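You operate a simulated robot arm through the tools that you are given. There is no shell and no other tool. Be economical: measure what you need, move in short steps, check, and stop when the job is done.

You run a simulated two-armed robot. Do the job below in one go: nothing can be reset, and whatever is moved stays where it is left.

Task
Shut the guard door, fit the drive cover with both hands, lock both.
Fine: the feeder is locked out and tried already, and stays locked.

The check looks at the end state, three seconds after you hand in, the way a careful person would. Anything else that was tipped, shoved, dropped, spilled or broken makes it a failure. Lids that push on must go on centred and level and be pressed home; caps that screw on are set level and turned clockwise until they are tight.

Robot
Two 7-joint arms with two-finger parallel grippers on one trunk, on a base that drives. Base frame: it is fixed to the floor where the robot stands at the start and does not move with it; the origin is under the middle of the robot, x ahead of it, y to its left, z up. Readings come in m, rad, newtons and seconds.
The left shoulder is at the start at [0.07, 0.163, 1.195], the right one opposite. With the tool pointing down near the work surface each hand reaches from about 0.1 to 0.48 m from the robot's upright axis, wherever it stands, measured 20 degrees to its own side. Places, roughly: cover lock [0.4, 0.4, 0.5]; dark latch [1.2, 0.3, 1.1]; feeder isolator [0.4, -1.4, 1.2]; guard door [0.7, 0.2, 0.4]; guard lock [0.6, 0.1, 0.6]; idler lock screw [0.4, 0.4, 0.8]; seat of the drive cover [0.5, 0.6, 0.9]; tension lock screw [0.3, 0.4, 0.7]. Payload 3.43 kg a hand.
The TCP of each hand is the grasp point between the finger pads, 0.034 m short of the fingertips. In the tool frame z runs along the fingers and y along their closing line. Largest opening 0.128 m; finger width 0.024, thickness 0.012; the body of the gripper, 0.048 by 0.13 m, starts 0.096 m behind the TCP.
Orientation is that of the tool frame in the base frame, as a unit quaternion [x, y, z, w]. With the fingers straight down and closing along the base's y, the tool's x points along the base's -x, its y along +y and its z along -z.

Tools
- The arms move only by the tool arm_command. It takes "left_rows", "right_rows" or both (then of equal length, played together; a hand with none holds still); each is one flat list of numbers, 7 for each row, row after row: the shift along the base's x, y, z in units of 50 mm (1.0 is 50 mm), then the turn, a rotation vector about the base's x, y, z in units of 8 degrees (1.0 is 8 degrees), then the finger opening in m, from 0 to 0.128. In form: [tx, ty, tz, rx, ry, rz, gripper, tx, ty, tz, rx, ry, rz, gripper, ...]. A call has 1 to 10 rows; each row shifts and turns the commanded pose from where the row before left it. A call with a number of a shift or a turn outside -1 to 1 is refused whole. Rows are played at 5 a second. More than 0.05 m and 0.15 rad between two rows, or a gripper value outside its range, and nothing of the call is played. Where a pose cannot be reached the arm comes as near as it can. A force on the tool above 40 N (or 10 N above the force at the start of the call, whichever is more), or a blocked arm, ends the call early, and 0.2 s more pass. The fingers move at their own pace (about 0.153 m/s each) and stop on an object; they squeeze with about 35 N. The grip force told is the motor's: it shows also when the fingers shut on nothing. Time passes only in rows, and 0.2 s behind the last, so rows that do not move let the fingers close. It gives the time, the measured TCP pose, the force on the tool (base axes), the opening and the grip force at its end, in the units of the frame above (readings bear some noise), with the torque about the TCP (base axes, N m) and any sound that the robot's microphone picked up.
- Cameras (640 x 400 px; columns grow to the right, rows downward): "scene" is now at [0.116, 0.0516, 1.4264]; the picture's right is [0.65, -0.76, 0.00], its down [-0.50, -0.43, -0.75] and it looks along [0.57, 0.49, -0.66] (base axes); focal length 214 px, centre (320, 200). "left" rides on the left gripper at [0.076, 0.011, -0.16] in its tool frame; the picture's right is [-0.15, 0.99, 0.00], its down [-0.88, -0.13, -0.46] and it looks along [-0.45, -0.07, 0.89] (tool axes); focal length 234 px, centre (320, 200). "right" rides on the right gripper at [0.076, -0.011, -0.16] in its tool frame; the picture's right is [0.15, 0.99, 0.00], its down [-0.88, 0.13, -0.46] and it looks along [-0.45, 0.07, 0.89] (tool axes); focal length 234 px, centre (320, 200).
- camera(camera): a new picture of that camera. No time passes.
- move_column(by): slides the trunk up (or, below 0, down) by that many m; the arms and the scene camera ride with it, the base frame stays. It gives what a move gives, with no picture.
- base_move(legs): drives the robot by 1 to 6 legs, each [ahead, left, turn to the left] in m, m and rad, along the robot's own axes; the way and the turn of a leg run together, so that a leg with both is an arc; at most 1.5 m and 3.142 rad a leg. The arms and the cameras ride along, it lands a little off, and it stops where it bumps. It gives what a move gives.
- pan_tilt(pan, tilt): turns the head with the scene camera to pan (to the left, within 1.501 rad either way) and tilt (down, from -0.506 to 1.204), counted from straight ahead of the robot. It gives what a move gives.
- probe_pixels(camera, pixels): there is no depth. For up to 12 entries [column, row, z] of the newest picture of that camera ("zoom" is the newest enlarged one), the place [x, y] in the base frame at which the ray of that pixel passes the height z, good to about 0.002 m, but the place of the scene camera against the robot may be out by one fixed shift of up to 0.018 m in any direction. No time passes.
- enlarge(camera, box): a new picture of the part [left, top, right, bottom] of that camera's present view, enlarged. No time passes.
- sign_off(): hands the job in; it is judged then, once.

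Work in short steps. Measure before you move; look again where a grasp or a placing could have gone wrong, and mend it. You have 80 turns and 78 pictures in all, those below and enlarged ones among them. Open the grippers and draw the arms clear of the work before you hand the job in, unless the task says otherwise; then end with one line.

The tools are called after "Emit:" by a JSON object that holds its "op" and its "data". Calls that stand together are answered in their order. arm_command: Moves the arms, as the interface text tells. Its arguments: {"type":"object","properties":{"left_rows":{"type":"array"},"right_rows":{"type":"array"}},"required":[]} The other tools are called the same way: move_column (by) slides the trunk up or down; base_move (legs) drives the base; pan_tilt (pan, tilt) turns the head that bears the scene camera; camera (camera) takes a picture; probe_pixels (camera, pixels) gives the place at which the rays of pixels pass given heights; enlarge (camera, box) takes an enlarged picture of a part of a camera's view; sign_off () hands the job in.

At the start:

```text
clock: 0.0
left_position: [0.393, 0.5153, 1.1788]
left_ee_rot: [-0.001, 1.0, 0.0, 0.0]
left_ft_force: [-0.1, -0.5, 0.6]
left_torque: [-0.02, -0.03, -0.01]
left_gripper_width: 0.128
left_gripper_force: 0.0
right_position: [0.4422, 0.0034, 1.2305]
right_ee_rot: [0.0, 1.0, 0.001, 0.0]
right_ft_force: [0.2, -0.5, 0.6]
right_torque: [0.01, 0.03, 0.0]
right_gripper_width: 0.1282
right_gripper_force: 0.0
trunk travel left (down, up): [-0.675, 0.265]
robot x, y, heading: [-0.0005, -0.0006, -0.005]
head pan, tilt: [0.709, 0.716]
```

scene: 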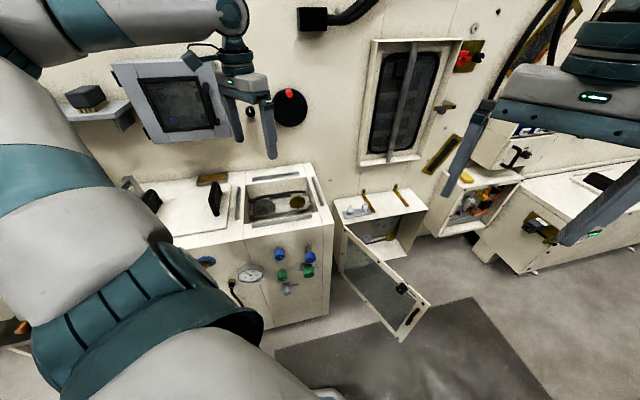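
right: 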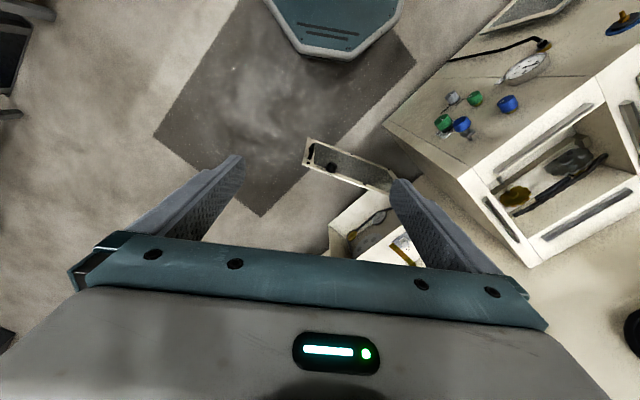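
left: 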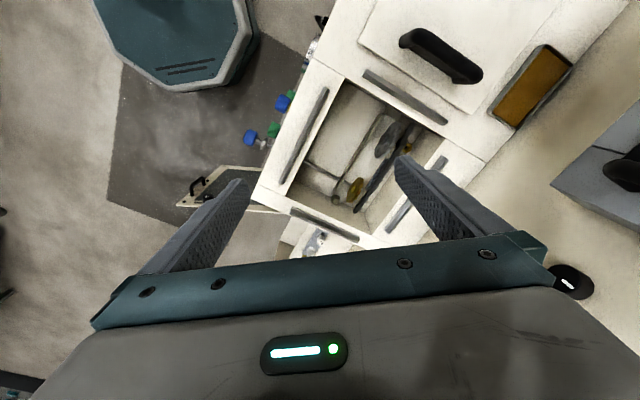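

The scene shows the open guard door (about 390,290), the open drive housing (about 280,200) and the cover with two handles (about 185,205). I enlarge these areas to read details.

Emit:
{"op": "enlarge", "data": {"camera": "scene", "box": [120, 150, 340, 320]}}

Emit:
{"op": "enlarge", "data": {"camera": "scene", "box": [310, 170, 450, 350]}}

Emit:
{"op": "enlarge", "data": {"camera": "scene", "box": [400, 20, 640, 280]}}

```text
2.35 times, centred on (230, 235) of scene
```

zoom: 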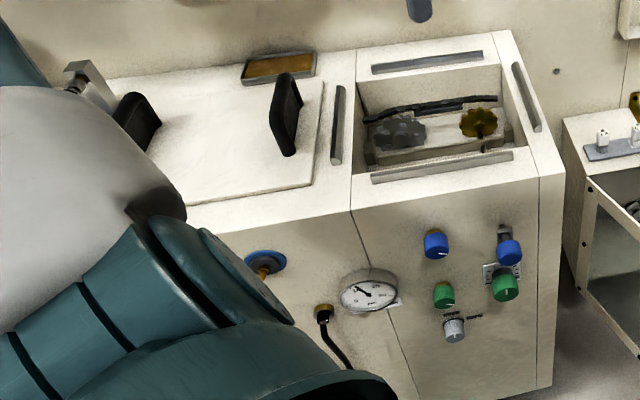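

```text
2.22 times, centred on (380, 260) of scene
```

zoom: 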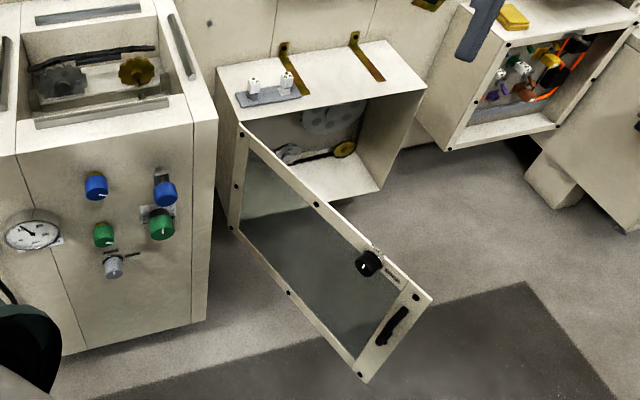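

```text
1.54 times, centred on (520, 150) of scene
```

zoom: 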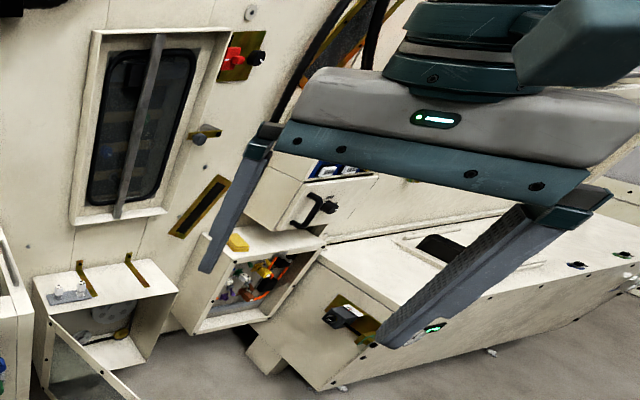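

I probe the key points at plausible heights to get the layout of cabinet, door and cover.

Emit:
{"op": "probe_pixels", "data": {"camera": "scene", "pixels": [[245, 173, 0.9], [315, 164, 0.9], [335, 228, 0.9], [245, 240, 0.9], [329, 318, 0.0], [247, 330, 0.0], [289, 289, 0.5], [401, 288, 0.6], [409, 318, 0.5], [186, 178, 0.9], [209, 197, 0.95], [152, 200, 0.95]]}}

Emit:
{"op": "enlarge", "data": {"camera": "scene", "box": [255, 235, 335, 305]}}

Emit:
{"op": "enlarge", "data": {"camera": "scene", "box": [375, 260, 445, 345]}}

Emit:
{"op": "enlarge", "data": {"camera": "left", "box": [180, 0, 600, 260]}}

```text
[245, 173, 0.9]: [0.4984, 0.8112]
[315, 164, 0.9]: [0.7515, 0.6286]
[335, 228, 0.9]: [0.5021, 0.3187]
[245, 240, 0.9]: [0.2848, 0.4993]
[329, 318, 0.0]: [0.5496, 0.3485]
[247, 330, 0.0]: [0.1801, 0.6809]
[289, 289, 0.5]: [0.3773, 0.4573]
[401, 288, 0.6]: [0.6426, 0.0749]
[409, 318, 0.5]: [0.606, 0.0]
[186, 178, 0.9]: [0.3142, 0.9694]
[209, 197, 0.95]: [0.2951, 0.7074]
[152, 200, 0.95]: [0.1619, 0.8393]
```

```text
5.71 times, centred on (295, 270) of scene
```

zoom: 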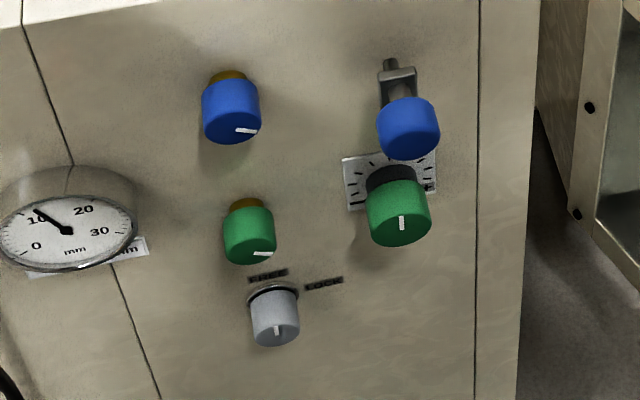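

```text
4.71 times, centred on (410, 302) of scene
```

zoom: 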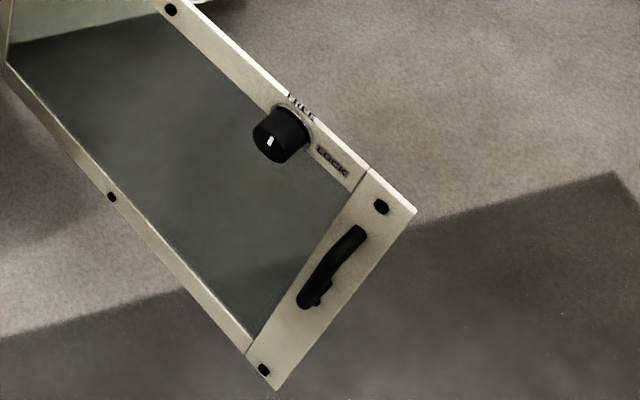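

```text
1.52 times, centred on (390, 130) of left
```

zoom: 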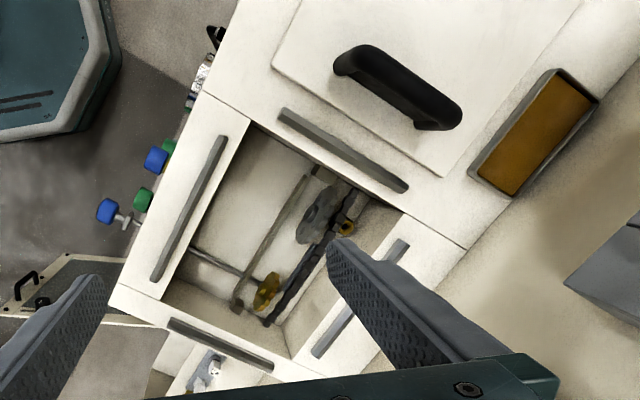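

The cabinet front runs along about (-0.77, 0.64), so I turn the robot about 0.86 rad left to face it squarely and look again.

Emit:
{"op": "base_move", "data": {"legs": [[0, 0, 0.86]]}}

Emit:
{"op": "pan_tilt", "data": {"pan": 0.0, "tilt": 0.75}}

Emit:
{"op": "camera", "data": {"camera": "scene"}}

Emit:
{"op": "camera", "data": {"camera": "right"}}

```text
clock: 2.6
left_position: [-0.1416, 0.6322, 1.1787]
left_ee_rot: [-0.422, 0.906, 0.0, 0.001]
left_ft_force: [0.7, 0.1, -0.8]
left_torque: [0.02, -0.03, 0.0]
left_gripper_width: 0.1284
left_gripper_force: 0.0
right_position: [0.2811, 0.3414, 1.2302]
right_ee_rot: [-0.421, 0.907, 0.001, 0.0]
right_ft_force: [0.4, 0.7, -0.3]
right_torque: [0.02, 0.04, 0.0]
right_gripper_width: 0.1279
right_gripper_force: 0.1
trunk travel left (down, up): [-0.675, 0.265]
robot x, y, heading: [-0.0036, 0.0017, 0.872]
head pan, tilt: [0.709, 0.716]
```

```text
clock: 3.7
left_position: [-0.1394, 0.6304, 1.1785]
left_ee_rot: [-0.421, 0.907, 0.0, 0.0]
left_ft_force: [-0.7, -0.2, 0.7]
left_torque: [-0.03, -0.01, -0.04]
left_gripper_width: 0.1282
left_gripper_force: 0.1
right_position: [0.2803, 0.3392, 1.2302]
right_ee_rot: [-0.421, 0.907, 0.001, -0.001]
right_ft_force: [0.1, 0.4, -0.4]
right_torque: [-0.01, 0.02, -0.01]
right_gripper_width: 0.1281
right_gripper_force: 0.1
trunk travel left (down, up): [-0.675, 0.265]
robot x, y, heading: [0.0001, -0.0001, 0.869]
head pan, tilt: [0.0, 0.75]
```

```text
68 pictures are left
```

scene: 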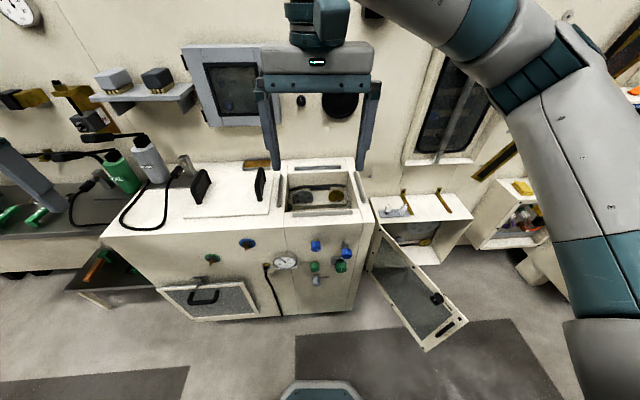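

```text
67 pictures are left
```

right: 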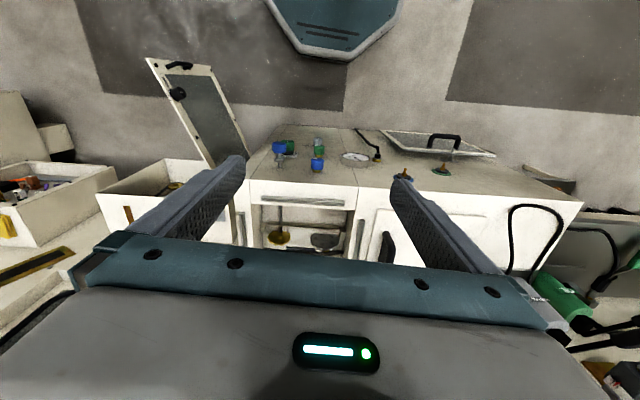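

The cabinet is now nearly square to me. I enlarge the cabinet and door to pick good points for triangulation.

Emit:
{"op": "enlarge", "data": {"camera": "scene", "box": [170, 150, 380, 300]}}

Emit:
{"op": "enlarge", "data": {"camera": "right", "box": [130, 40, 450, 250]}}

Emit:
{"op": "enlarge", "data": {"camera": "scene", "box": [350, 180, 490, 360]}}

```text
2.67 times, centred on (275, 225) of scene
```

zoom: 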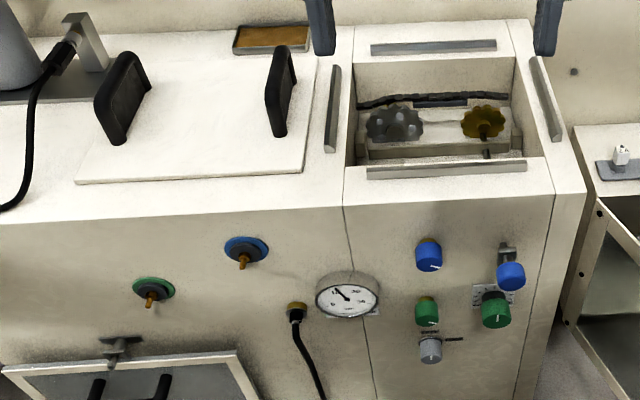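

```text
1.90 times, centred on (290, 145) of right
```

zoom: 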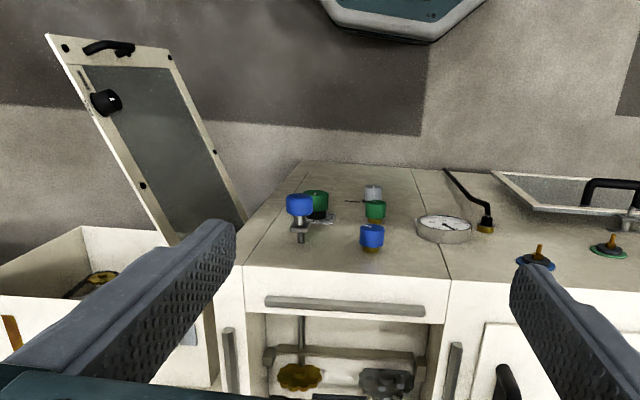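

```text
2.22 times, centred on (420, 270) of scene
```

zoom: 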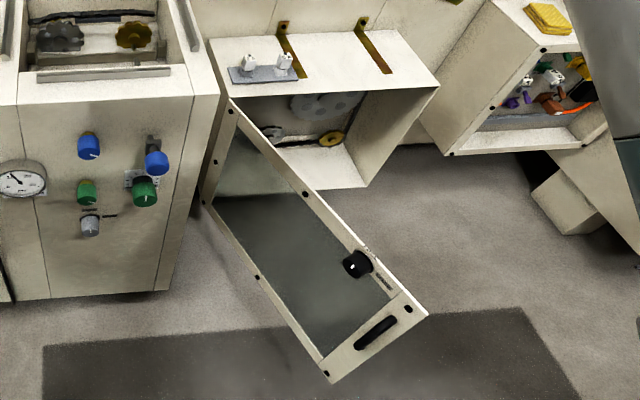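

I probe matching points in both views at two heights to triangulate the top height and the scene camera's shift.

Emit:
{"op": "probe_pixels", "data": {"camera": "scene", "pixels": [[283.6, 227.6, 0.8], [283.6, 227.6, 0.9], [292.6, 214.5, 0.8], [292.6, 214.5, 0.9], [352.2, 211.9, 0.8], [352.2, 211.9, 0.9], [374.6, 222.4, 0.8], [374.6, 222.4, 0.9], [441, 326, 0.4], [441, 326, 0.7], [424, 352, 0.4], [424, 352, 0.7]]}}

Emit:
{"op": "probe_pixels", "data": {"camera": "right", "pixels": [[360, 187.6, 0.8], [360, 187.6, 0.9], [345.3, 204, 0.8], [345.3, 204, 0.9], [261, 197.6, 0.8], [261, 197.6, 0.9], [249.5, 180.8, 0.8], [249.5, 180.8, 0.9], [146.5, 58, 0.4], [146.5, 58, 0.7], [211, 69, 0.4], [211, 69, 0.7]]}}

```text
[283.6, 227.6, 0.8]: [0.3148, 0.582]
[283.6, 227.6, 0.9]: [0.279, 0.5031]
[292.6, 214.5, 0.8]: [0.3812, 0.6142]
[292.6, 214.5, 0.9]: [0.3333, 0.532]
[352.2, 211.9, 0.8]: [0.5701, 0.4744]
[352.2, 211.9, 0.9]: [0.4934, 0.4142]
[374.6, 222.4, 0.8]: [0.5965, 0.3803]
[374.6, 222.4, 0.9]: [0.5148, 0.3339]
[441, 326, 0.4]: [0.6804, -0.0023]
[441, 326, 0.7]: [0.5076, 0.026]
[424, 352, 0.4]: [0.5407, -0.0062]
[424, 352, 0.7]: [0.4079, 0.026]
```

```text
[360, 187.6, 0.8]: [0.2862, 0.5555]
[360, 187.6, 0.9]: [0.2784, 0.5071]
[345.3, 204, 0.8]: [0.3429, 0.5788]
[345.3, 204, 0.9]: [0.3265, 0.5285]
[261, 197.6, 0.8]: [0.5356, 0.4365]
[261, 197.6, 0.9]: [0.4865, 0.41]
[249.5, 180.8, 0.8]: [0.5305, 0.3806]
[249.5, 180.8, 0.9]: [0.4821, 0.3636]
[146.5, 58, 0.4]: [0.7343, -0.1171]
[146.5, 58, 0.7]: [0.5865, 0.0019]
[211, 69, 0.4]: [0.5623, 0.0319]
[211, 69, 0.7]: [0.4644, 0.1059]
```

Top of the cabinet is at z≈0.90, its normal at about 0.934 rad. The door (free edge about (0.62,-0.03)) has some 60° to swing. I tuck the left arm in and point the right tool forward for pushing.

Emit:
{"op": "arm_command", "data": {"left_rows": [0.14, -0.49, 0, 0, 0, 0, 0.06, 0.14, -0.49, 0, 0, 0, 0, 0.06, 0.14, -0.49, 0, 0, 0, 0, 0.06, 0.14, -0.49, 0, 0, 0, 0, 0.06, 0.14, -0.49, 0, 0, 0, 0, 0.06, 0.14, -0.49, 0, 0, 0, 0, 0.06, 0.14, -0.49, 0, 0, 0, 0, 0.06, 0.14, -0.49, 0, 0, 0, 0, 0.06, 0.14, -0.49, 0, 0, 0, 0, 0.06, 0.14, -0.49, 0, 0, 0, 0, 0.06], "right_rows": [0.31, -0.26, 0, 0.764, -0.645, 0, 0, 0.31, -0.26, 0, 0.764, -0.645, 0, 0, 0.31, -0.26, 0, 0.764, -0.645, 0, 0, 0.31, -0.26, 0, 0.764, -0.645, 0, 0, 0.31, -0.26, 0, 0.764, -0.645, 0, 0, 0.31, -0.26, 0, 0.764, -0.645, 0, 0, 0.31, -0.26, 0, 0.764, -0.645, 0, 0, 0.31, -0.26, 0, 0.764, -0.645, 0, 0, 0.31, -0.26, 0, 0.764, -0.645, 0, 0, 0.31, -0.26, 0, 0.764, -0.645, 0, 0]}}

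```text
clock: 5.9
left_position: [-0.0653, 0.3988, 1.1946]
left_ee_rot: [-0.422, 0.907, 0.0, -0.001]
left_ft_force: [0.3, -1.1, 0.1]
left_torque: [0.01, 0.03, 0.01]
left_gripper_width: 0.06
left_gripper_force: 0.1
left hand out of reach, approached as far as the arm can: row 9, 10
right_position: [0.468, 0.3229, 1.3224]
right_ee_rot: [-0.322, 0.695, 0.271, 0.583]
right_ft_force: [0.8, -0.6, -0.3]
right_torque: [0.02, 0.01, 0.04]
right_gripper_width: 0.0
right_gripper_force: 33.2
right hand out of reach, approached as far as the arm can: row 6, 7, 8, 9, 10
trunk travel left (down, up): [-0.675, 0.265]
robot x, y, heading: [-0.0033, 0.0027, 0.869]
head pan, tilt: [0.0, 0.75]
```

The right hand is now near horizontal at z 1.32. I turn back toward the door with a little retreat, lower the trunk, and look.

Emit:
{"op": "base_move", "data": {"legs": [[-0.1, 0, 0], [0, 0, -0.45]]}}

Emit:
{"op": "move_column", "data": {"by": -0.62}}

Emit:
{"op": "camera", "data": {"camera": "right"}}

Emit:
{"op": "camera", "data": {"camera": "scene"}}

```text
clock: 8.4
left_position: [0.047, 0.3142, 1.1935]
left_ee_rot: [-0.21, 0.978, 0.0, 0.0]
left_ft_force: [-0.2, -0.3, 1.3]
left_torque: [-0.04, 0.0, -0.02]
left_gripper_width: 0.0601
left_gripper_force: 0.1
right_position: [0.4959, 0.0156, 1.3214]
right_ee_rot: [-0.162, 0.749, 0.136, 0.627]
right_ft_force: [0.2, -0.1, -0.3]
right_torque: [-0.03, -0.02, -0.02]
right_gripper_width: 0.0
right_gripper_force: 32.9
trunk travel left (down, up): [-0.675, 0.265]
robot x, y, heading: [-0.0677, -0.0772, 0.427]
head pan, tilt: [0.0, 0.75]
```

```text
refused: -0.62 is not a number from -0.4 to 0.4
```

```text
63 pictures are left
```

right: 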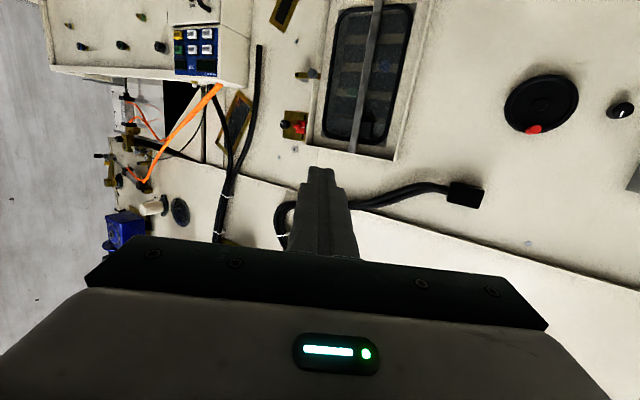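

```text
62 pictures are left
```

scene: 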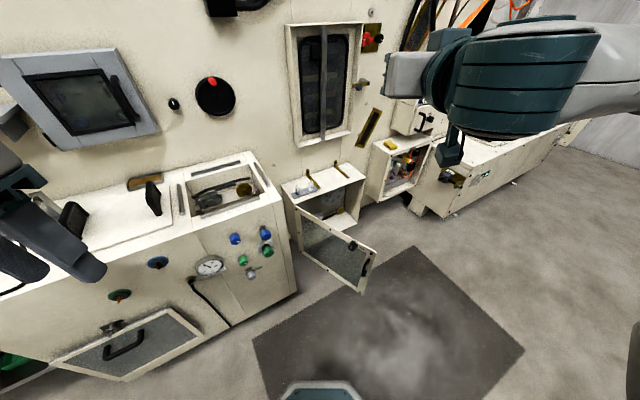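

Clear view of the door: free edge from (377,249) to (361,293), hinge near (296,207). I enlarge it and probe at plausible heights.

Emit:
{"op": "enlarge", "data": {"camera": "scene", "box": [270, 150, 400, 310]}}

Emit:
{"op": "probe_pixels", "data": {"camera": "scene", "pixels": [[377, 250, 0.6], [377, 250, 0.5], [361, 293, 0.2], [361, 293, 0.15], [296, 207, 0.6], [296, 207, 0.5], [301, 252, 0.2], [283, 186, 0.6], [366, 180, 0.6], [341, 162, 0.6], [352, 245, 0.55], [355, 229, 0.2]]}}

```text
2.50 times, centred on (335, 230) of scene
```

zoom: 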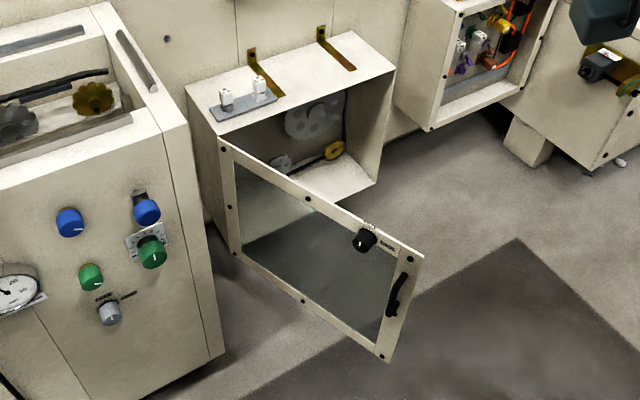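

```text
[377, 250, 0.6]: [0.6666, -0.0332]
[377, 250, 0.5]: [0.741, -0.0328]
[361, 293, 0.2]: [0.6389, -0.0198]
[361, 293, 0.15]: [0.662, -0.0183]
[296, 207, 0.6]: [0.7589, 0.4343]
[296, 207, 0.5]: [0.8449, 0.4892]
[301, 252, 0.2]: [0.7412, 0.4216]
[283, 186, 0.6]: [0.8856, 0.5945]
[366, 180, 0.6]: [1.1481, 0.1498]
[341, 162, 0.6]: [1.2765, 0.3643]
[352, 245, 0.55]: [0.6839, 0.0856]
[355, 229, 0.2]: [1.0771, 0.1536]
```

Door: hinge ≈(0.757,0.432), free edge ≈(0.665,-0.033), z from 0.17 to 0.61, width ≈0.475. The right hand stays 15 cm short of it, so I lower the trunk.

Emit:
{"op": "move_column", "data": {"by": -0.4}}

Emit:
{"op": "move_column", "data": {"by": -0.25}}

Emit:
{"op": "camera", "data": {"camera": "right"}}

```text
clock: 12.2
left_position: [0.0463, 0.3135, 0.7933]
left_ee_rot: [-0.21, 0.978, 0.0, 0.0]
left_ft_force: [0.8, -0.7, -0.2]
left_torque: [-0.02, 0.0, 0.01]
left_gripper_width: 0.0598
left_gripper_force: 0.0
right_position: [0.4955, 0.0165, 0.9207]
right_ee_rot: [-0.162, 0.75, 0.135, 0.628]
right_ft_force: [0.4, 0.0, -0.2]
right_torque: [-0.01, 0.01, 0.03]
right_gripper_width: 0.0
right_gripper_force: 33.5
trunk travel left (down, up): [-0.275, 0.665]
robot x, y, heading: [-0.0647, -0.0783, 0.422]
head pan, tilt: [0.0, 0.75]
```

```text
clock: 14.8
left_position: [0.0468, 0.3141, 0.5432]
left_ee_rot: [-0.21, 0.978, 0.0, 0.0]
left_ft_force: [0.2, -0.1, -0.2]
left_torque: [0.0, 0.05, -0.01]
left_gripper_width: 0.06
left_gripper_force: 0.1
right_position: [0.4944, 0.0143, 0.6715]
right_ee_rot: [-0.162, 0.75, 0.135, 0.627]
right_ft_force: [0.8, 0.5, -0.5]
right_torque: [0.02, -0.03, -0.02]
right_gripper_width: 0.0
right_gripper_force: 33.1
trunk travel left (down, up): [-0.025, 0.915]
robot x, y, heading: [-0.0677, -0.0783, 0.427]
head pan, tilt: [0.0, 0.75]
```

```text
60 pictures are left
```

right: 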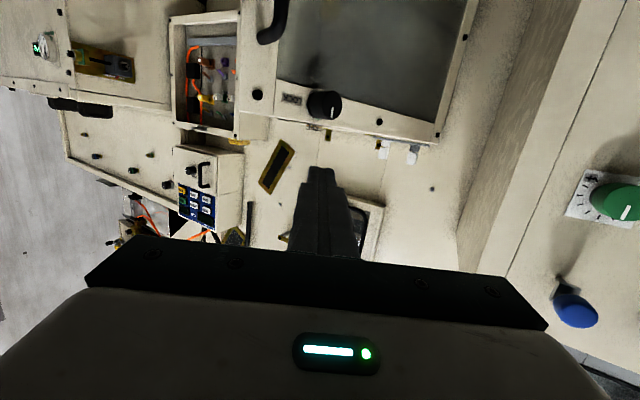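

The door's upper part with knob (325,104) is ahead and below. I level the hand, lower it to z≈0.556 and draw it back a bit before driving closer.

Emit:
{"op": "arm_command", "data": {"right_rows": [-0.55, -0.25, -0.58, 0.265, -0.582, 0, 0, -0.55, -0.25, -0.58, 0.265, -0.582, 0, 0, -0.55, -0.25, -0.58, 0, 0, 0, 0, -0.55, -0.25, -0.58, 0, 0, 0, 0]}}

```text
clock: 15.8
left_position: [0.0473, 0.3134, 0.543]
left_ee_rot: [-0.21, 0.978, -0.002, 0.001]
left_ft_force: [0.2, 0.8, 0.3]
left_torque: [0.01, 0.0, 0.02]
left_gripper_width: 0.0603
left_gripper_force: 0.0
right_position: [0.4773, 0.0858, 0.6186]
right_ee_rot: [-0.147, 0.69, 0.149, 0.693]
right_ft_force: [0.6, -0.3, 0.7]
right_torque: [0.01, -0.03, 0.02]
right_gripper_width: 0.0
right_gripper_force: 32.7
right hand out of reach, approached as far as the arm can: row 1, 2, 3, 4
trunk travel left (down, up): [-0.025, 0.915]
robot x, y, heading: [-0.066, -0.0754, 0.423]
head pan, tilt: [0.0, 0.75]
```

The arm cannot fold closer than 0.56 m when horizontal, fine. I move out to just in front of the door's upper outer corner, TCP about (0.62, 0.0, 0.56).

Emit:
{"op": "arm_command", "data": {"right_rows": [0.7, -0.43, -0.3, 0, 0, 0, 0, 0.7, -0.43, -0.3, 0, 0, 0, 0, 0.7, -0.43, -0.3, 0, 0, 0, 0, 0.7, -0.43, -0.3, 0, 0, 0, 0]}}

Emit:
{"op": "camera", "data": {"camera": "scene"}}

```text
clock: 16.8
left_position: [0.0478, 0.3132, 0.5427]
left_ee_rot: [-0.211, 0.978, 0.0, 0.0]
left_ft_force: [0.1, 0.2, 0.8]
left_torque: [0.0, -0.04, -0.04]
left_gripper_width: 0.06
left_gripper_force: 0.1
right_position: [0.5883, 0.0342, 0.5886]
right_ee_rot: [-0.143, 0.696, 0.141, 0.689]
right_ft_force: [0.2, 0.2, 1.4]
right_torque: [-0.04, 0.04, -0.02]
right_gripper_width: 0.0002
right_gripper_force: 33.2
right hand out of reach, approached as far as the arm can: row 3, 4
trunk travel left (down, up): [-0.025, 0.915]
robot x, y, heading: [-0.0666, -0.0767, 0.424]
head pan, tilt: [0.0, 0.75]
```

```text
59 pictures are left
```

scene: 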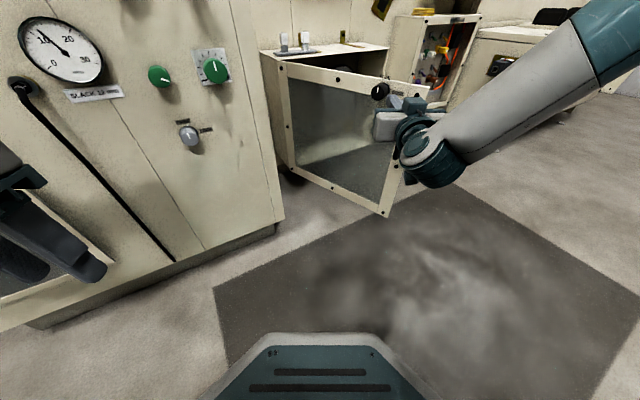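

The hand is just in front of the door's upper corner. I enlarge to see heights of knob, handle and fingers before pushing.

Emit:
{"op": "enlarge", "data": {"camera": "scene", "box": [350, 60, 450, 220]}}

Emit:
{"op": "camera", "data": {"camera": "right"}}

Emit:
{"op": "probe_pixels", "data": {"camera": "scene", "pixels": [[383, 216, 0.2], [383, 216, 0.15], [430, 85, 0.6], [430, 85, 0.55], [280, 62, 0.6], [388, 47, 0.6], [380, 92, 0.55], [380, 92, 0.5]]}}

```text
2.50 times, centred on (400, 140) of scene
```

zoom: 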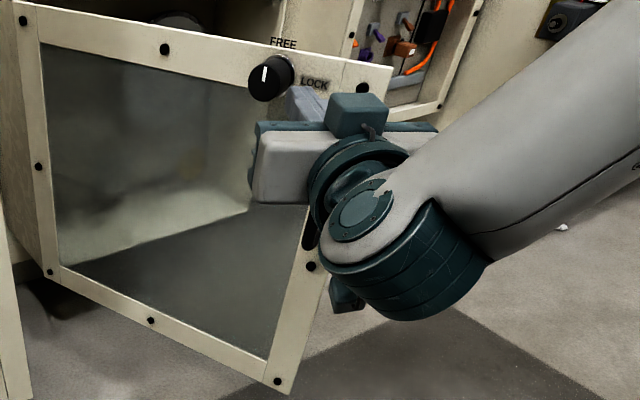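

```text
57 pictures are left
```

right: 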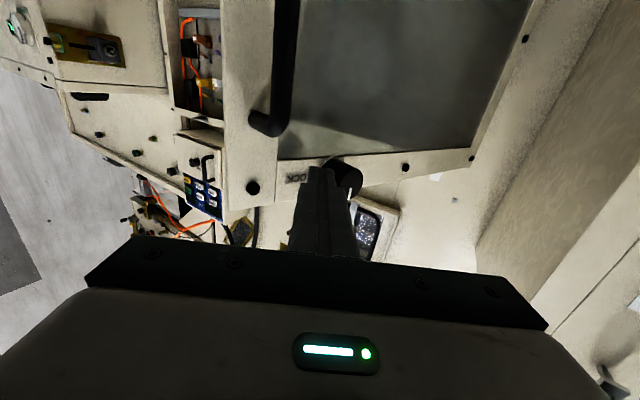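

```text
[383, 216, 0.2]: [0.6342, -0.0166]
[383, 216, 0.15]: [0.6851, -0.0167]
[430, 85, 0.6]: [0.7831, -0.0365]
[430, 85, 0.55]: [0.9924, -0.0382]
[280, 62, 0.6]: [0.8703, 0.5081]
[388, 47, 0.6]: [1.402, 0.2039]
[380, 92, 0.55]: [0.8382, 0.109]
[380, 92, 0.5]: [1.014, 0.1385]
```

Knob (z≈0.594) sits on the top rail; between knob and corner bolt is a free spot at r≈0.41. I shift the fingertip there and start pushing.

Emit:
{"op": "arm_command", "data": {"right_rows": [0.3, -0.5, 0, 0, 0, 0, 0, 0.8, 0, 0, 0, 0, 0, 0, 0.9, 0, 0, 0, 0, 0, 0, 0.9, 0, 0, 0, 0, 0, 0]}}

```text
clock: 17.8
left_position: [0.0485, 0.3134, 0.5445]
left_ee_rot: [-0.21, 0.978, 0.0, -0.001]
left_ft_force: [1.1, -0.3, 0.2]
left_torque: [0.01, 0.03, -0.01]
left_gripper_width: 0.0602
left_gripper_force: 0.0
right_position: [0.6793, 0.0491, 0.6424]
right_ee_rot: [-0.148, 0.695, 0.151, 0.687]
right_ft_force: [0.1, -0.1, 0.4]
right_torque: [0.0, 0.03, 0.0]
right_gripper_width: 0.0
right_gripper_force: 32.9
right hand out of reach, approached as far as the arm can: row 1, 2, 3, 4
trunk travel left (down, up): [-0.025, 0.915]
robot x, y, heading: [-0.0672, -0.0777, 0.423]
head pan, tilt: [0.0, 0.75]
```

The hand drifted up above the door top (z 0.64) without contact; the wrist is at a limit. I back off and try with the tool yawed left about 30°, which is also the door's closing normal.

Emit:
{"op": "arm_command", "data": {"right_rows": [-0.9, -0.3, 0, 0, 0, 0.6, 0, -0.9, -0.3, 0, 0, 0, 0.6, 0, -0.2, -0.2, -0.3, 0, 0, 0.6, 0, 0, -0.2, -0.3, 0, 0, 0.6, 0, 0, 0, -0.3, 0, 0, 0.6, 0, 0, 0, -0.3, 0, 0, 0.6, 0]}}

```text
clock: 19.2
left_position: [0.0474, 0.3135, 0.5436]
left_ee_rot: [-0.21, 0.978, -0.001, 0.001]
left_ft_force: [0.0, 0.1, 1.2]
left_torque: [0.0, -0.01, 0.0]
left_gripper_width: 0.0599
left_gripper_force: 0.1
right_position: [0.5873, -0.0201, 0.588]
right_ee_rot: [-0.316, 0.632, 0.317, 0.633]
right_ft_force: [-0.7, 0.1, 0.4]
right_torque: [-0.03, 0.01, -0.02]
right_gripper_width: 0.0
right_gripper_force: 33.3
right hand out of reach, approached as far as the arm can: row 1
trunk travel left (down, up): [-0.025, 0.915]
robot x, y, heading: [-0.068, -0.0747, 0.422]
head pan, tilt: [0.0, 0.75]
```

Now the pose is reachable (tool yaw 53°, TCP (0.587,-0.020,0.588)). I push the door along +x in small rows.

Emit:
{"op": "arm_command", "data": {"right_rows": [0.9, 0.15, 0, 0, 0, 0, 0, 0.9, 0.1, 0, 0, 0, 0, 0, 0.9, 0, 0, 0, 0, 0, 0, 0.8, 0, 0, 0, 0, 0, 0]}}

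Emit:
{"op": "enlarge", "data": {"camera": "scene", "box": [240, 20, 480, 240]}}

```text
clock: 20.2
left_position: [0.0471, 0.3139, 0.5441]
left_ee_rot: [-0.211, 0.978, 0.0, 0.0]
left_ft_force: [0.5, -0.5, 0.1]
left_torque: [0.02, 0.01, -0.02]
left_gripper_width: 0.0597
left_gripper_force: 0.1
right_position: [0.7588, -0.0112, 0.5845]
right_ee_rot: [-0.315, 0.632, 0.316, 0.633]
right_ft_force: [0.5, -0.1, 0.3]
right_torque: [-0.05, -0.02, 0.01]
right_gripper_width: 0.0
right_gripper_force: 33.0
trunk travel left (down, up): [-0.025, 0.915]
robot x, y, heading: [-0.0638, -0.0784, 0.421]
head pan, tilt: [0.0, 0.75]
```

```text
1.82 times, centred on (360, 130) of scene
```

zoom: 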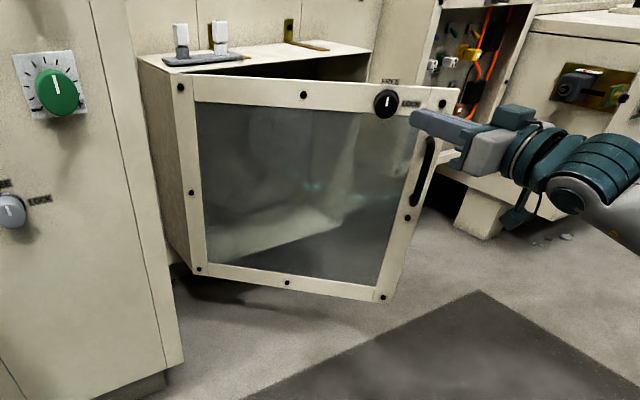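

The door follows. Before driving closer I tuck the left hand further from the cabinet front.

Emit:
{"op": "arm_command", "data": {"left_rows": [-0.6, -0.8, 0, 0, 0, 0, 0.06, -0.6, -0.8, 0, 0, 0, 0, 0.06, -0.6, -0.6, 0, 0, 0, 0, 0.06]}}

```text
clock: 21.0
left_position: [-0.0175, 0.2214, 0.6045]
left_ee_rot: [-0.209, 0.978, -0.001, 0.0]
left_ft_force: [-0.9, -0.1, -0.1]
left_torque: [-0.01, -0.02, 0.02]
left_gripper_width: 0.0602
left_gripper_force: 0.0
left hand out of reach, approached as far as the arm can: row 1, 2, 3
right_position: [0.758, -0.0099, 0.5843]
right_ee_rot: [-0.316, 0.632, 0.316, 0.633]
right_ft_force: [0.2, 0.1, -0.2]
right_torque: [0.04, -0.03, -0.02]
right_gripper_width: 0.0001
right_gripper_force: 32.9
trunk travel left (down, up): [-0.025, 0.915]
robot x, y, heading: [-0.0599, -0.0755, 0.422]
head pan, tilt: [0.0, 0.75]
```

Left hand is well clear now. I drive the base by (0.18, 0.06) in world, which carries the right fingertip along the door's arc.

Emit:
{"op": "base_move", "data": {"legs": [[0.189, -0.019, 0]]}}

Emit:
{"op": "camera", "data": {"camera": "scene"}}

```text
clock: 22.5
left_position: [0.1664, 0.2814, 0.6063]
left_ee_rot: [-0.207, 0.978, -0.001, -0.001]
left_ft_force: [0.0, 0.7, 0.0]
left_torque: [-0.03, -0.02, 0.06]
left_gripper_width: 0.0599
left_gripper_force: 0.1
right_position: [0.9404, 0.0439, 0.5845]
right_ee_rot: [-0.313, 0.632, 0.315, 0.635]
right_ft_force: [0.0, -0.5, 0.4]
right_torque: [0.0, -0.02, -0.02]
right_gripper_width: 0.0
right_gripper_force: 32.9
trunk travel left (down, up): [-0.025, 0.915]
robot x, y, heading: [0.1154, -0.0171, 0.416]
head pan, tilt: [0.0, 0.75]
```

```text
55 pictures are left
```

scene: 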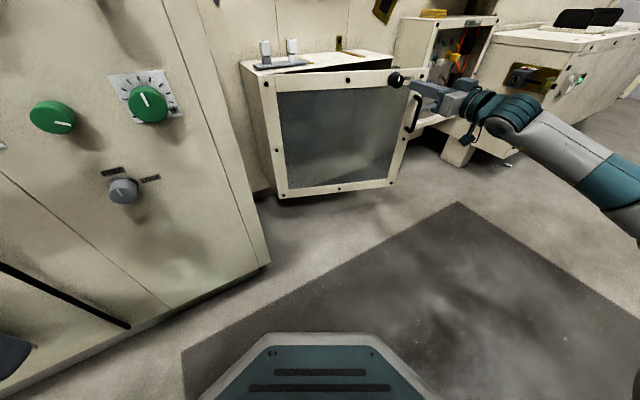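

Door is about 25° from shut. I push on with the arm, checking force.

Emit:
{"op": "arm_command", "data": {"right_rows": [0.5, 0.45, 0, 0, 0, 0, 0, 0.5, 0.45, 0, 0, 0, 0, 0, 0.5, 0.5, 0, 0, 0, 0, 0, 0.4, 0.45, 0, 0, 0, 0, 0]}}

Emit:
{"op": "enlarge", "data": {"camera": "scene", "box": [230, 20, 500, 220]}}

```text
clock: 23.5
left_position: [0.1654, 0.2819, 0.6053]
left_ee_rot: [-0.207, 0.978, 0.0, -0.001]
left_ft_force: [0.3, -0.5, -0.9]
left_torque: [0.01, -0.05, 0.01]
left_gripper_width: 0.0601
left_gripper_force: 0.0
right_position: [1.0368, 0.1375, 0.5879]
right_ee_rot: [-0.312, 0.633, 0.313, 0.635]
right_ft_force: [-0.6, 0.2, 0.1]
right_torque: [-0.01, 0.04, 0.0]
right_gripper_width: 0.0001
right_gripper_force: 32.9
trunk travel left (down, up): [-0.025, 0.915]
robot x, y, heading: [0.1209, -0.0189, 0.415]
head pan, tilt: [0.0, 0.75]
```

```text
2.00 times, centred on (365, 120) of scene
```

zoom: 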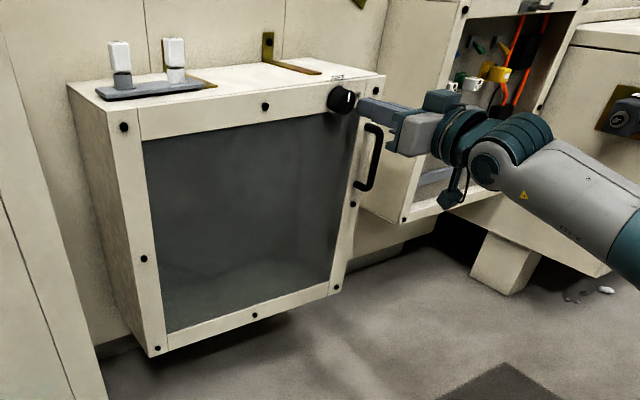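

Almost shut. I press along the closing normal in small rows until force rises.

Emit:
{"op": "arm_command", "data": {"right_rows": [0.24, 0.32, 0, 0, 0, 0, 0, 0.24, 0.32, 0, 0, 0, 0, 0, 0.18, 0.24, 0, 0, 0, 0, 0, 0.18, 0.24, 0, 0, 0, 0, 0]}}

Emit:
{"op": "enlarge", "data": {"camera": "scene", "box": [230, 20, 500, 220]}}

Emit:
{"op": "camera", "data": {"camera": "right"}}

```text
clock: 24.1
left_position: [0.1659, 0.2812, 0.606]
left_ee_rot: [-0.206, 0.979, -0.001, -0.001]
left_ft_force: [0.5, -0.5, -0.9]
left_torque: [0.0, -0.02, 0.04]
left_gripper_width: 0.06
left_gripper_force: 0.0
right_position: [1.0544, 0.1606, 0.5866]
right_ee_rot: [-0.314, 0.633, 0.315, 0.634]
right_ft_force: [-6.1, -4.9, 1.7]
right_torque: [0.01, 0.01, 0.1]
right_gripper_width: 0.0003
right_gripper_force: 32.8
trunk travel left (down, up): [-0.025, 0.915]
robot x, y, heading: [0.1187, -0.0165, 0.413]
head pan, tilt: [0.0, 0.75]
stopped in row 2 (right hand): the force on the tool passed its limit at 93 N (the readings are from after the stop); the commanded pose is now the measured one
```

```text
2.00 times, centred on (365, 120) of scene
```

zoom: 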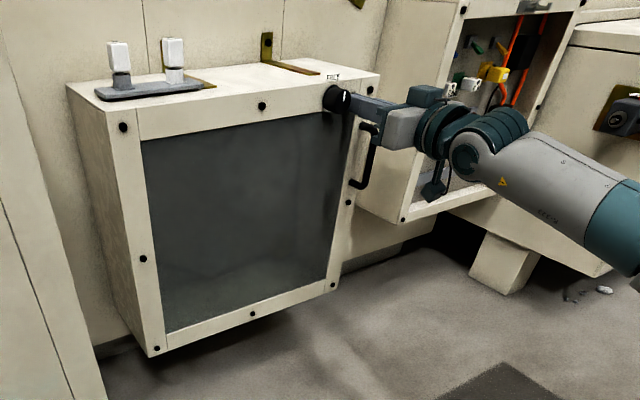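

```text
52 pictures are left
```

right: 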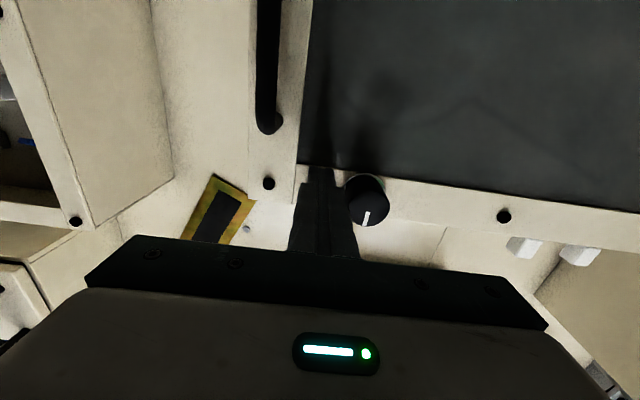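

The door is shut (force rose at tip U≈0.79). The knob at (367,202) in the right view points to FREE (up in the world); it lies about 38 mm left of the fingertip. I back off, shift left, and open the fingers.

Emit:
{"op": "arm_command", "data": {"right_rows": [-0.36, -0.48, 0, 0, 0, 0, 0, -0.36, -0.48, 0, 0, 0, 0, 0, -0.36, -0.48, 0, 0, 0, 0, 0.06, -0.31, 0.24, 0, 0, 0, 0, 0.06, -0.31, 0.24, 0, 0, 0, 0, 0.06]}}

Emit:
{"op": "camera", "data": {"camera": "right"}}

```text
clock: 25.3
left_position: [0.1664, 0.2827, 0.6062]
left_ee_rot: [-0.206, 0.979, -0.001, -0.001]
left_ft_force: [-0.3, -0.6, -0.7]
left_torque: [-0.03, -0.02, 0.02]
left_gripper_width: 0.0599
left_gripper_force: 0.1
right_position: [0.9702, 0.1134, 0.5867]
right_ee_rot: [-0.313, 0.634, 0.314, 0.634]
right_ft_force: [0.3, 0.7, 0.5]
right_torque: [0.01, -0.04, -0.01]
right_gripper_width: 0.0598
right_gripper_force: 0.1
trunk travel left (down, up): [-0.025, 0.915]
robot x, y, heading: [0.1202, -0.0131, 0.41]
head pan, tilt: [0.0, 0.75]
```

```text
51 pictures are left
```

right: 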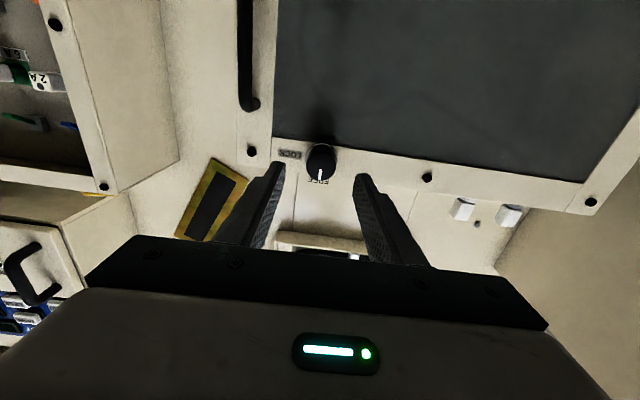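

Knob is centred between the fingers (321,163), about 5 mm high. I advance 80 mm along the tool axis with a small lift, then close on it.

Emit:
{"op": "arm_command", "data": {"right_rows": [0.2, 0.36, 0.11, 0, 0, 0, 0.06, 0.24, 0.32, 0, 0, 0, 0, 0.06, 0.24, 0.32, 0, 0, 0, 0, 0.06, 0.24, 0.32, 0, 0, 0, 0, 0.06, 0, 0, 0, 0, 0, 0, 0, 0, 0, 0, 0, 0, 0, 0, 0, 0, 0, 0, 0, 0, 0]}}

Emit:
{"op": "camera", "data": {"camera": "right"}}

```text
clock: 26.9
left_position: [0.1671, 0.2813, 0.6058]
left_ee_rot: [-0.207, 0.978, -0.001, -0.001]
left_ft_force: [-0.5, -0.2, 0.3]
left_torque: [0.01, 0.01, -0.01]
left_gripper_width: 0.0603
left_gripper_force: 0.0
right_position: [1.0167, 0.1764, 0.5921]
right_ee_rot: [-0.312, 0.634, 0.313, 0.634]
right_ft_force: [6.6, -8.3, 2.2]
right_torque: [-0.2, 0.19, 0.84]
right_gripper_width: 0.0339
right_gripper_force: 44.9
trunk travel left (down, up): [-0.025, 0.915]
robot x, y, heading: [0.1167, -0.0155, 0.413]
head pan, tilt: [0.0, 0.75]
```

```text
50 pictures are left
```

right: 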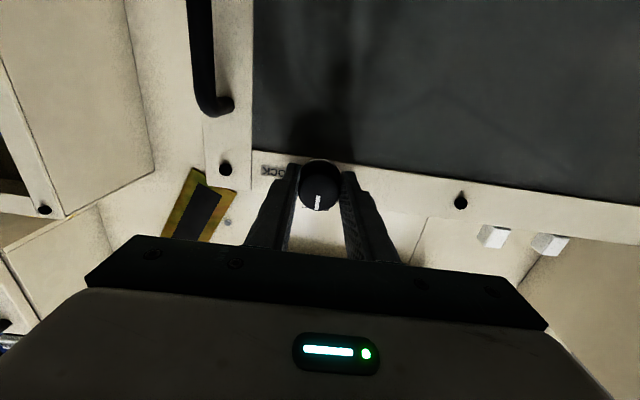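

Gripped with width 34 mm. I turn clockwise (positive about the tool axis (0.6,0.8,0)) 48° first, relaxing sideways a couple of mm.

Emit:
{"op": "arm_command", "data": {"right_rows": [0.04, -0.03, 0, 0.6, 0.8, 0, 0, 0, 0, 0, 0.6, 0.8, 0, 0, 0, 0, 0, 0.6, 0.8, 0, 0, 0, 0, 0, 0.6, 0.8, 0, 0, 0, 0, 0, 0.6, 0.8, 0, 0, 0, 0, 0, 0.6, 0.8, 0, 0]}}

Emit:
{"op": "camera", "data": {"camera": "right"}}

```text
clock: 28.3
left_position: [0.1658, 0.2806, 0.6061]
left_ee_rot: [-0.207, 0.978, 0.0, 0.0]
left_ft_force: [-0.1, -0.5, -0.7]
left_torque: [0.01, 0.02, 0.02]
left_gripper_width: 0.0602
left_gripper_force: 0.2
right_position: [1.0152, 0.1793, 0.5933]
right_ee_rot: [-0.029, 0.708, 0.545, 0.449]
right_ft_force: [-9.3, 5.1, 2.1]
right_torque: [0.62, -0.49, 1.01]
right_gripper_width: 0.0337
right_gripper_force: 44.8
trunk travel left (down, up): [-0.025, 0.915]
robot x, y, heading: [0.1158, -0.0196, 0.411]
head pan, tilt: [0.0, 0.75]
```

```text
49 pictures are left
```

right: 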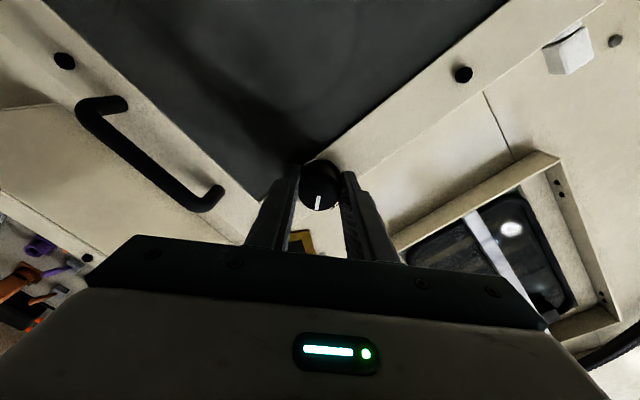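

The knob follows (mark unchanged in hand view). I continue the remaining turn until a stop is felt.

Emit:
{"op": "arm_command", "data": {"right_rows": [0, 0, 0, 0.6, 0.8, 0, 0, 0, 0, 0, 0.6, 0.8, 0, 0, 0, 0, 0, 0.6, 0.8, 0, 0, 0, 0, 0, 0.6, 0.8, 0, 0, 0, 0, 0, 0.6, 0.8, 0, 0, 0, 0, 0, 0.3, 0.4, 0, 0]}}

Emit:
{"op": "camera", "data": {"camera": "right"}}

```text
clock: 29.7
left_position: [0.1652, 0.2827, 0.6053]
left_ee_rot: [-0.207, 0.978, -0.001, 0.0]
left_ft_force: [-0.4, 0.9, -0.1]
left_torque: [0.01, 0.02, 0.01]
left_gripper_width: 0.0599
left_gripper_force: 0.0
right_position: [1.0155, 0.1792, 0.5961]
right_ee_rot: [0.235, 0.668, 0.674, 0.211]
right_ft_force: [-7.8, 25.8, 16.9]
right_torque: [0.85, -1.1, 0.81]
right_gripper_width: 0.0338
right_gripper_force: 44.9
trunk travel left (down, up): [-0.025, 0.915]
robot x, y, heading: [0.1195, -0.0198, 0.414]
head pan, tilt: [0.0, 0.75]
```

```text
48 pictures are left
```

right: 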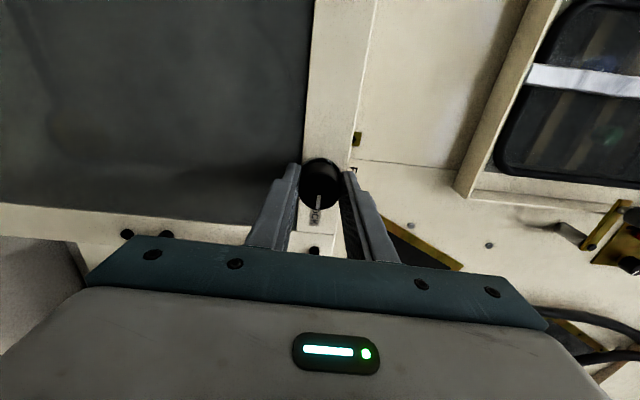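

The mark now lines up with LOCK and the hand has turned 90°. I release, back straight off, and check.

Emit:
{"op": "arm_command", "data": {"right_rows": [0, 0, 0, 0, 0, 0, 0.07, 0, 0, 0, 0, 0, 0, 0.07, -0.3, -0.4, 0, 0, 0, 0, 0.07, -0.48, -0.64, 0, 0, 0, 0, 0.07, -0.48, -0.64, 0, 0, 0, 0, 0.07]}}

Emit:
{"op": "enlarge", "data": {"camera": "right", "box": [220, 60, 420, 260]}}

```text
clock: 30.9
left_position: [0.1655, 0.2812, 0.6049]
left_ee_rot: [-0.207, 0.978, -0.001, -0.001]
left_ft_force: [-0.6, 0.1, -1.4]
left_torque: [-0.04, 0.01, -0.01]
left_gripper_width: 0.0599
left_gripper_force: 0.1
right_position: [0.9554, 0.093, 0.5922]
right_ee_rot: [0.237, 0.67, 0.672, 0.21]
right_ft_force: [0.3, -0.8, -0.4]
right_torque: [0.0, -0.02, 0.0]
right_gripper_width: 0.0699
right_gripper_force: 0.1
trunk travel left (down, up): [-0.025, 0.915]
robot x, y, heading: [0.1129, -0.0175, 0.416]
head pan, tilt: [0.0, 0.75]
```

```text
2.00 times, centred on (320, 160) of right
```

zoom: 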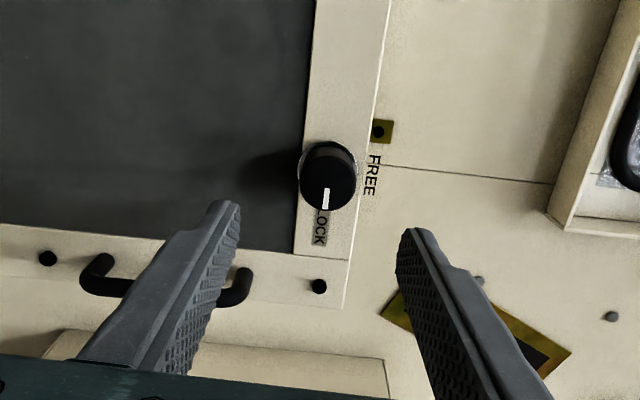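

Guard door is shut and locked (mark on LOCK). I drive back from the door and raise the trunk for the cover.

Emit:
{"op": "base_move", "data": {"legs": [[-0.28, 0, 0]]}}

Emit:
{"op": "move_column", "data": {"by": 0.4}}

Emit:
{"op": "move_column", "data": {"by": 0.25}}

Emit:
{"op": "arm_command", "data": {"right_rows": [0, 0, 0, -0.6, -0.8, 0, 0.07, 0, 0, 0, -0.6, -0.8, 0, 0.07, 0, 0, 0, -0.6, -0.8, 0, 0.07, 0, 0, 0, -0.6, -0.8, 0, 0.07, 0, 0, 0, -0.6, -0.8, 0, 0.07, 0, 0, 0, -0.6, -0.8, 0, 0.07, 0, 0, 0, -0.6, -0.8, 0, 0.07, 0, 0, 0, -0.6, -0.8, 0, 0.07, 0, 0, 0, -0.6, -0.8, 0, 0.07, 0, 0, 0, -0.6, -0.8, 0, 0.07]}}

```text
clock: 32.9
left_position: [-0.0921, 0.1689, 0.6063]
left_ee_rot: [-0.206, 0.979, -0.001, -0.001]
left_ft_force: [0.1, -0.2, -0.9]
left_torque: [0.02, 0.01, -0.02]
left_gripper_width: 0.0601
left_gripper_force: 0.1
right_position: [0.6991, -0.0213, 0.593]
right_ee_rot: [0.238, 0.668, 0.672, 0.212]
right_ft_force: [-1.0, -0.3, -0.4]
right_torque: [-0.03, 0.0, -0.01]
right_gripper_width: 0.0703
right_gripper_force: 0.0
trunk travel left (down, up): [-0.025, 0.915]
robot x, y, heading: [-0.1435, -0.1289, 0.411]
head pan, tilt: [0.0, 0.75]
```

```text
clock: 36.7
left_position: [-0.0923, 0.1685, 1.0049]
left_ee_rot: [-0.204, 0.979, -0.001, -0.001]
left_ft_force: [-0.3, 1.0, 0.8]
left_torque: [0.02, 0.01, 0.02]
left_gripper_width: 0.0602
left_gripper_force: 0.0
right_position: [0.697, -0.021, 0.9918]
right_ee_rot: [0.239, 0.668, 0.672, 0.213]
right_ft_force: [0.5, 0.1, 0.1]
right_torque: [-0.01, 0.02, 0.0]
right_gripper_width: 0.0698
right_gripper_force: 0.0
trunk travel left (down, up): [-0.425, 0.515]
robot x, y, heading: [-0.1391, -0.1279, 0.412]
head pan, tilt: [0.0, 0.75]
```

```text
clock: 39.3
left_position: [-0.0907, 0.1683, 1.2549]
left_ee_rot: [-0.205, 0.979, -0.001, 0.0]
left_ft_force: [0.2, 0.1, -0.1]
left_torque: [0.0, 0.01, 0.01]
left_gripper_width: 0.0601
left_gripper_force: 0.0
right_position: [0.6979, -0.0217, 1.2423]
right_ee_rot: [0.238, 0.669, 0.672, 0.211]
right_ft_force: [0.1, 0.0, 0.5]
right_torque: [0.02, -0.03, 0.0]
right_gripper_width: 0.0703
right_gripper_force: 0.0
trunk travel left (down, up): [-0.675, 0.265]
robot x, y, heading: [-0.1402, -0.1287, 0.415]
head pan, tilt: [0.0, 0.75]
```

```text
clock: 41.5
left_position: [-0.0921, 0.1683, 1.2543]
left_ee_rot: [-0.206, 0.979, -0.001, 0.0]
left_ft_force: [0.6, 0.4, -0.2]
left_torque: [0.03, 0.04, 0.02]
left_gripper_width: 0.0597
left_gripper_force: 0.0
right_position: [0.6978, -0.0204, 1.2422]
right_ee_rot: [-0.245, 0.662, 0.378, 0.599]
right_ft_force: [-0.8, -0.4, -0.2]
right_torque: [-0.02, 0.0, 0.01]
right_gripper_width: 0.07
right_gripper_force: 0.0
trunk travel left (down, up): [-0.675, 0.265]
robot x, y, heading: [-0.1434, -0.1302, 0.416]
head pan, tilt: [0.0, 0.75]
```

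Next I unroll fully, pitch the right tool back down, and bring both hands in front of the robot; the left moves forward.

Emit:
{"op": "arm_command", "data": {"left_rows": [0.5, 0.11, 0, 0, 0, 0, 0.06, 0.5, 0.11, 0, 0, 0, 0, 0.06, 0.5, 0.11, 0, 0, 0, 0, 0.06, 0.5, 0.11, 0, 0, 0, 0, 0.06, 0.5, 0.11, 0, 0, 0, 0, 0.06, 0.5, 0.11, 0, 0, 0, 0, 0.06, 0.5, 0.11, 0, 0, 0, 0, 0.06, 0.5, 0.11, 0, 0, 0, 0, 0.06, 0.5, 0.11, 0, 0, 0, 0, 0.06, 0.5, 0.11, 0, 0, 0, 0, 0.06], "right_rows": [-0.5, -0.2, 0, -0.6, -0.8, 0, 0.06, -0.6, -0.2, 0, -0.8, 0.6, 0, 0.06, -0.66, -0.11, 0, -0.8, 0.6, 0, 0.06, -0.66, -0.11, 0, -0.8, 0.6, 0, 0.06, -0.66, -0.11, 0, -0.8, 0.6, 0, 0.06, -0.66, -0.11, 0, -0.8, 0.6, 0, 0.06, -0.66, -0.11, 0, -0.8, 0.6, 0, 0.06, -0.66, -0.11, 0, -0.8, 0.6, 0, 0.06, -0.66, -0.11, 0, -0.8, 0.6, 0, 0.06, -0.66, -0.11, 0, -0.8, 0.6, 0, 0.06]}}

```text
clock: 43.7
left_position: [0.1577, 0.2266, 1.2572]
left_ee_rot: [-0.206, 0.979, -0.001, -0.002]
left_ft_force: [0.3, 0.4, -0.4]
left_torque: [-0.05, 0.01, 0.03]
left_gripper_width: 0.0598
left_gripper_force: 0.1
right_position: [0.3799, -0.0859, 1.2414]
right_ee_rot: [-0.409, 0.899, 0.071, 0.14]
right_ft_force: [-0.6, -1.0, 0.7]
right_torque: [0.01, 0.02, -0.02]
right_gripper_width: 0.06
right_gripper_force: 0.2
trunk travel left (down, up): [-0.675, 0.265]
robot x, y, heading: [-0.1399, -0.1328, 0.41]
head pan, tilt: [0.0, 0.75]
```

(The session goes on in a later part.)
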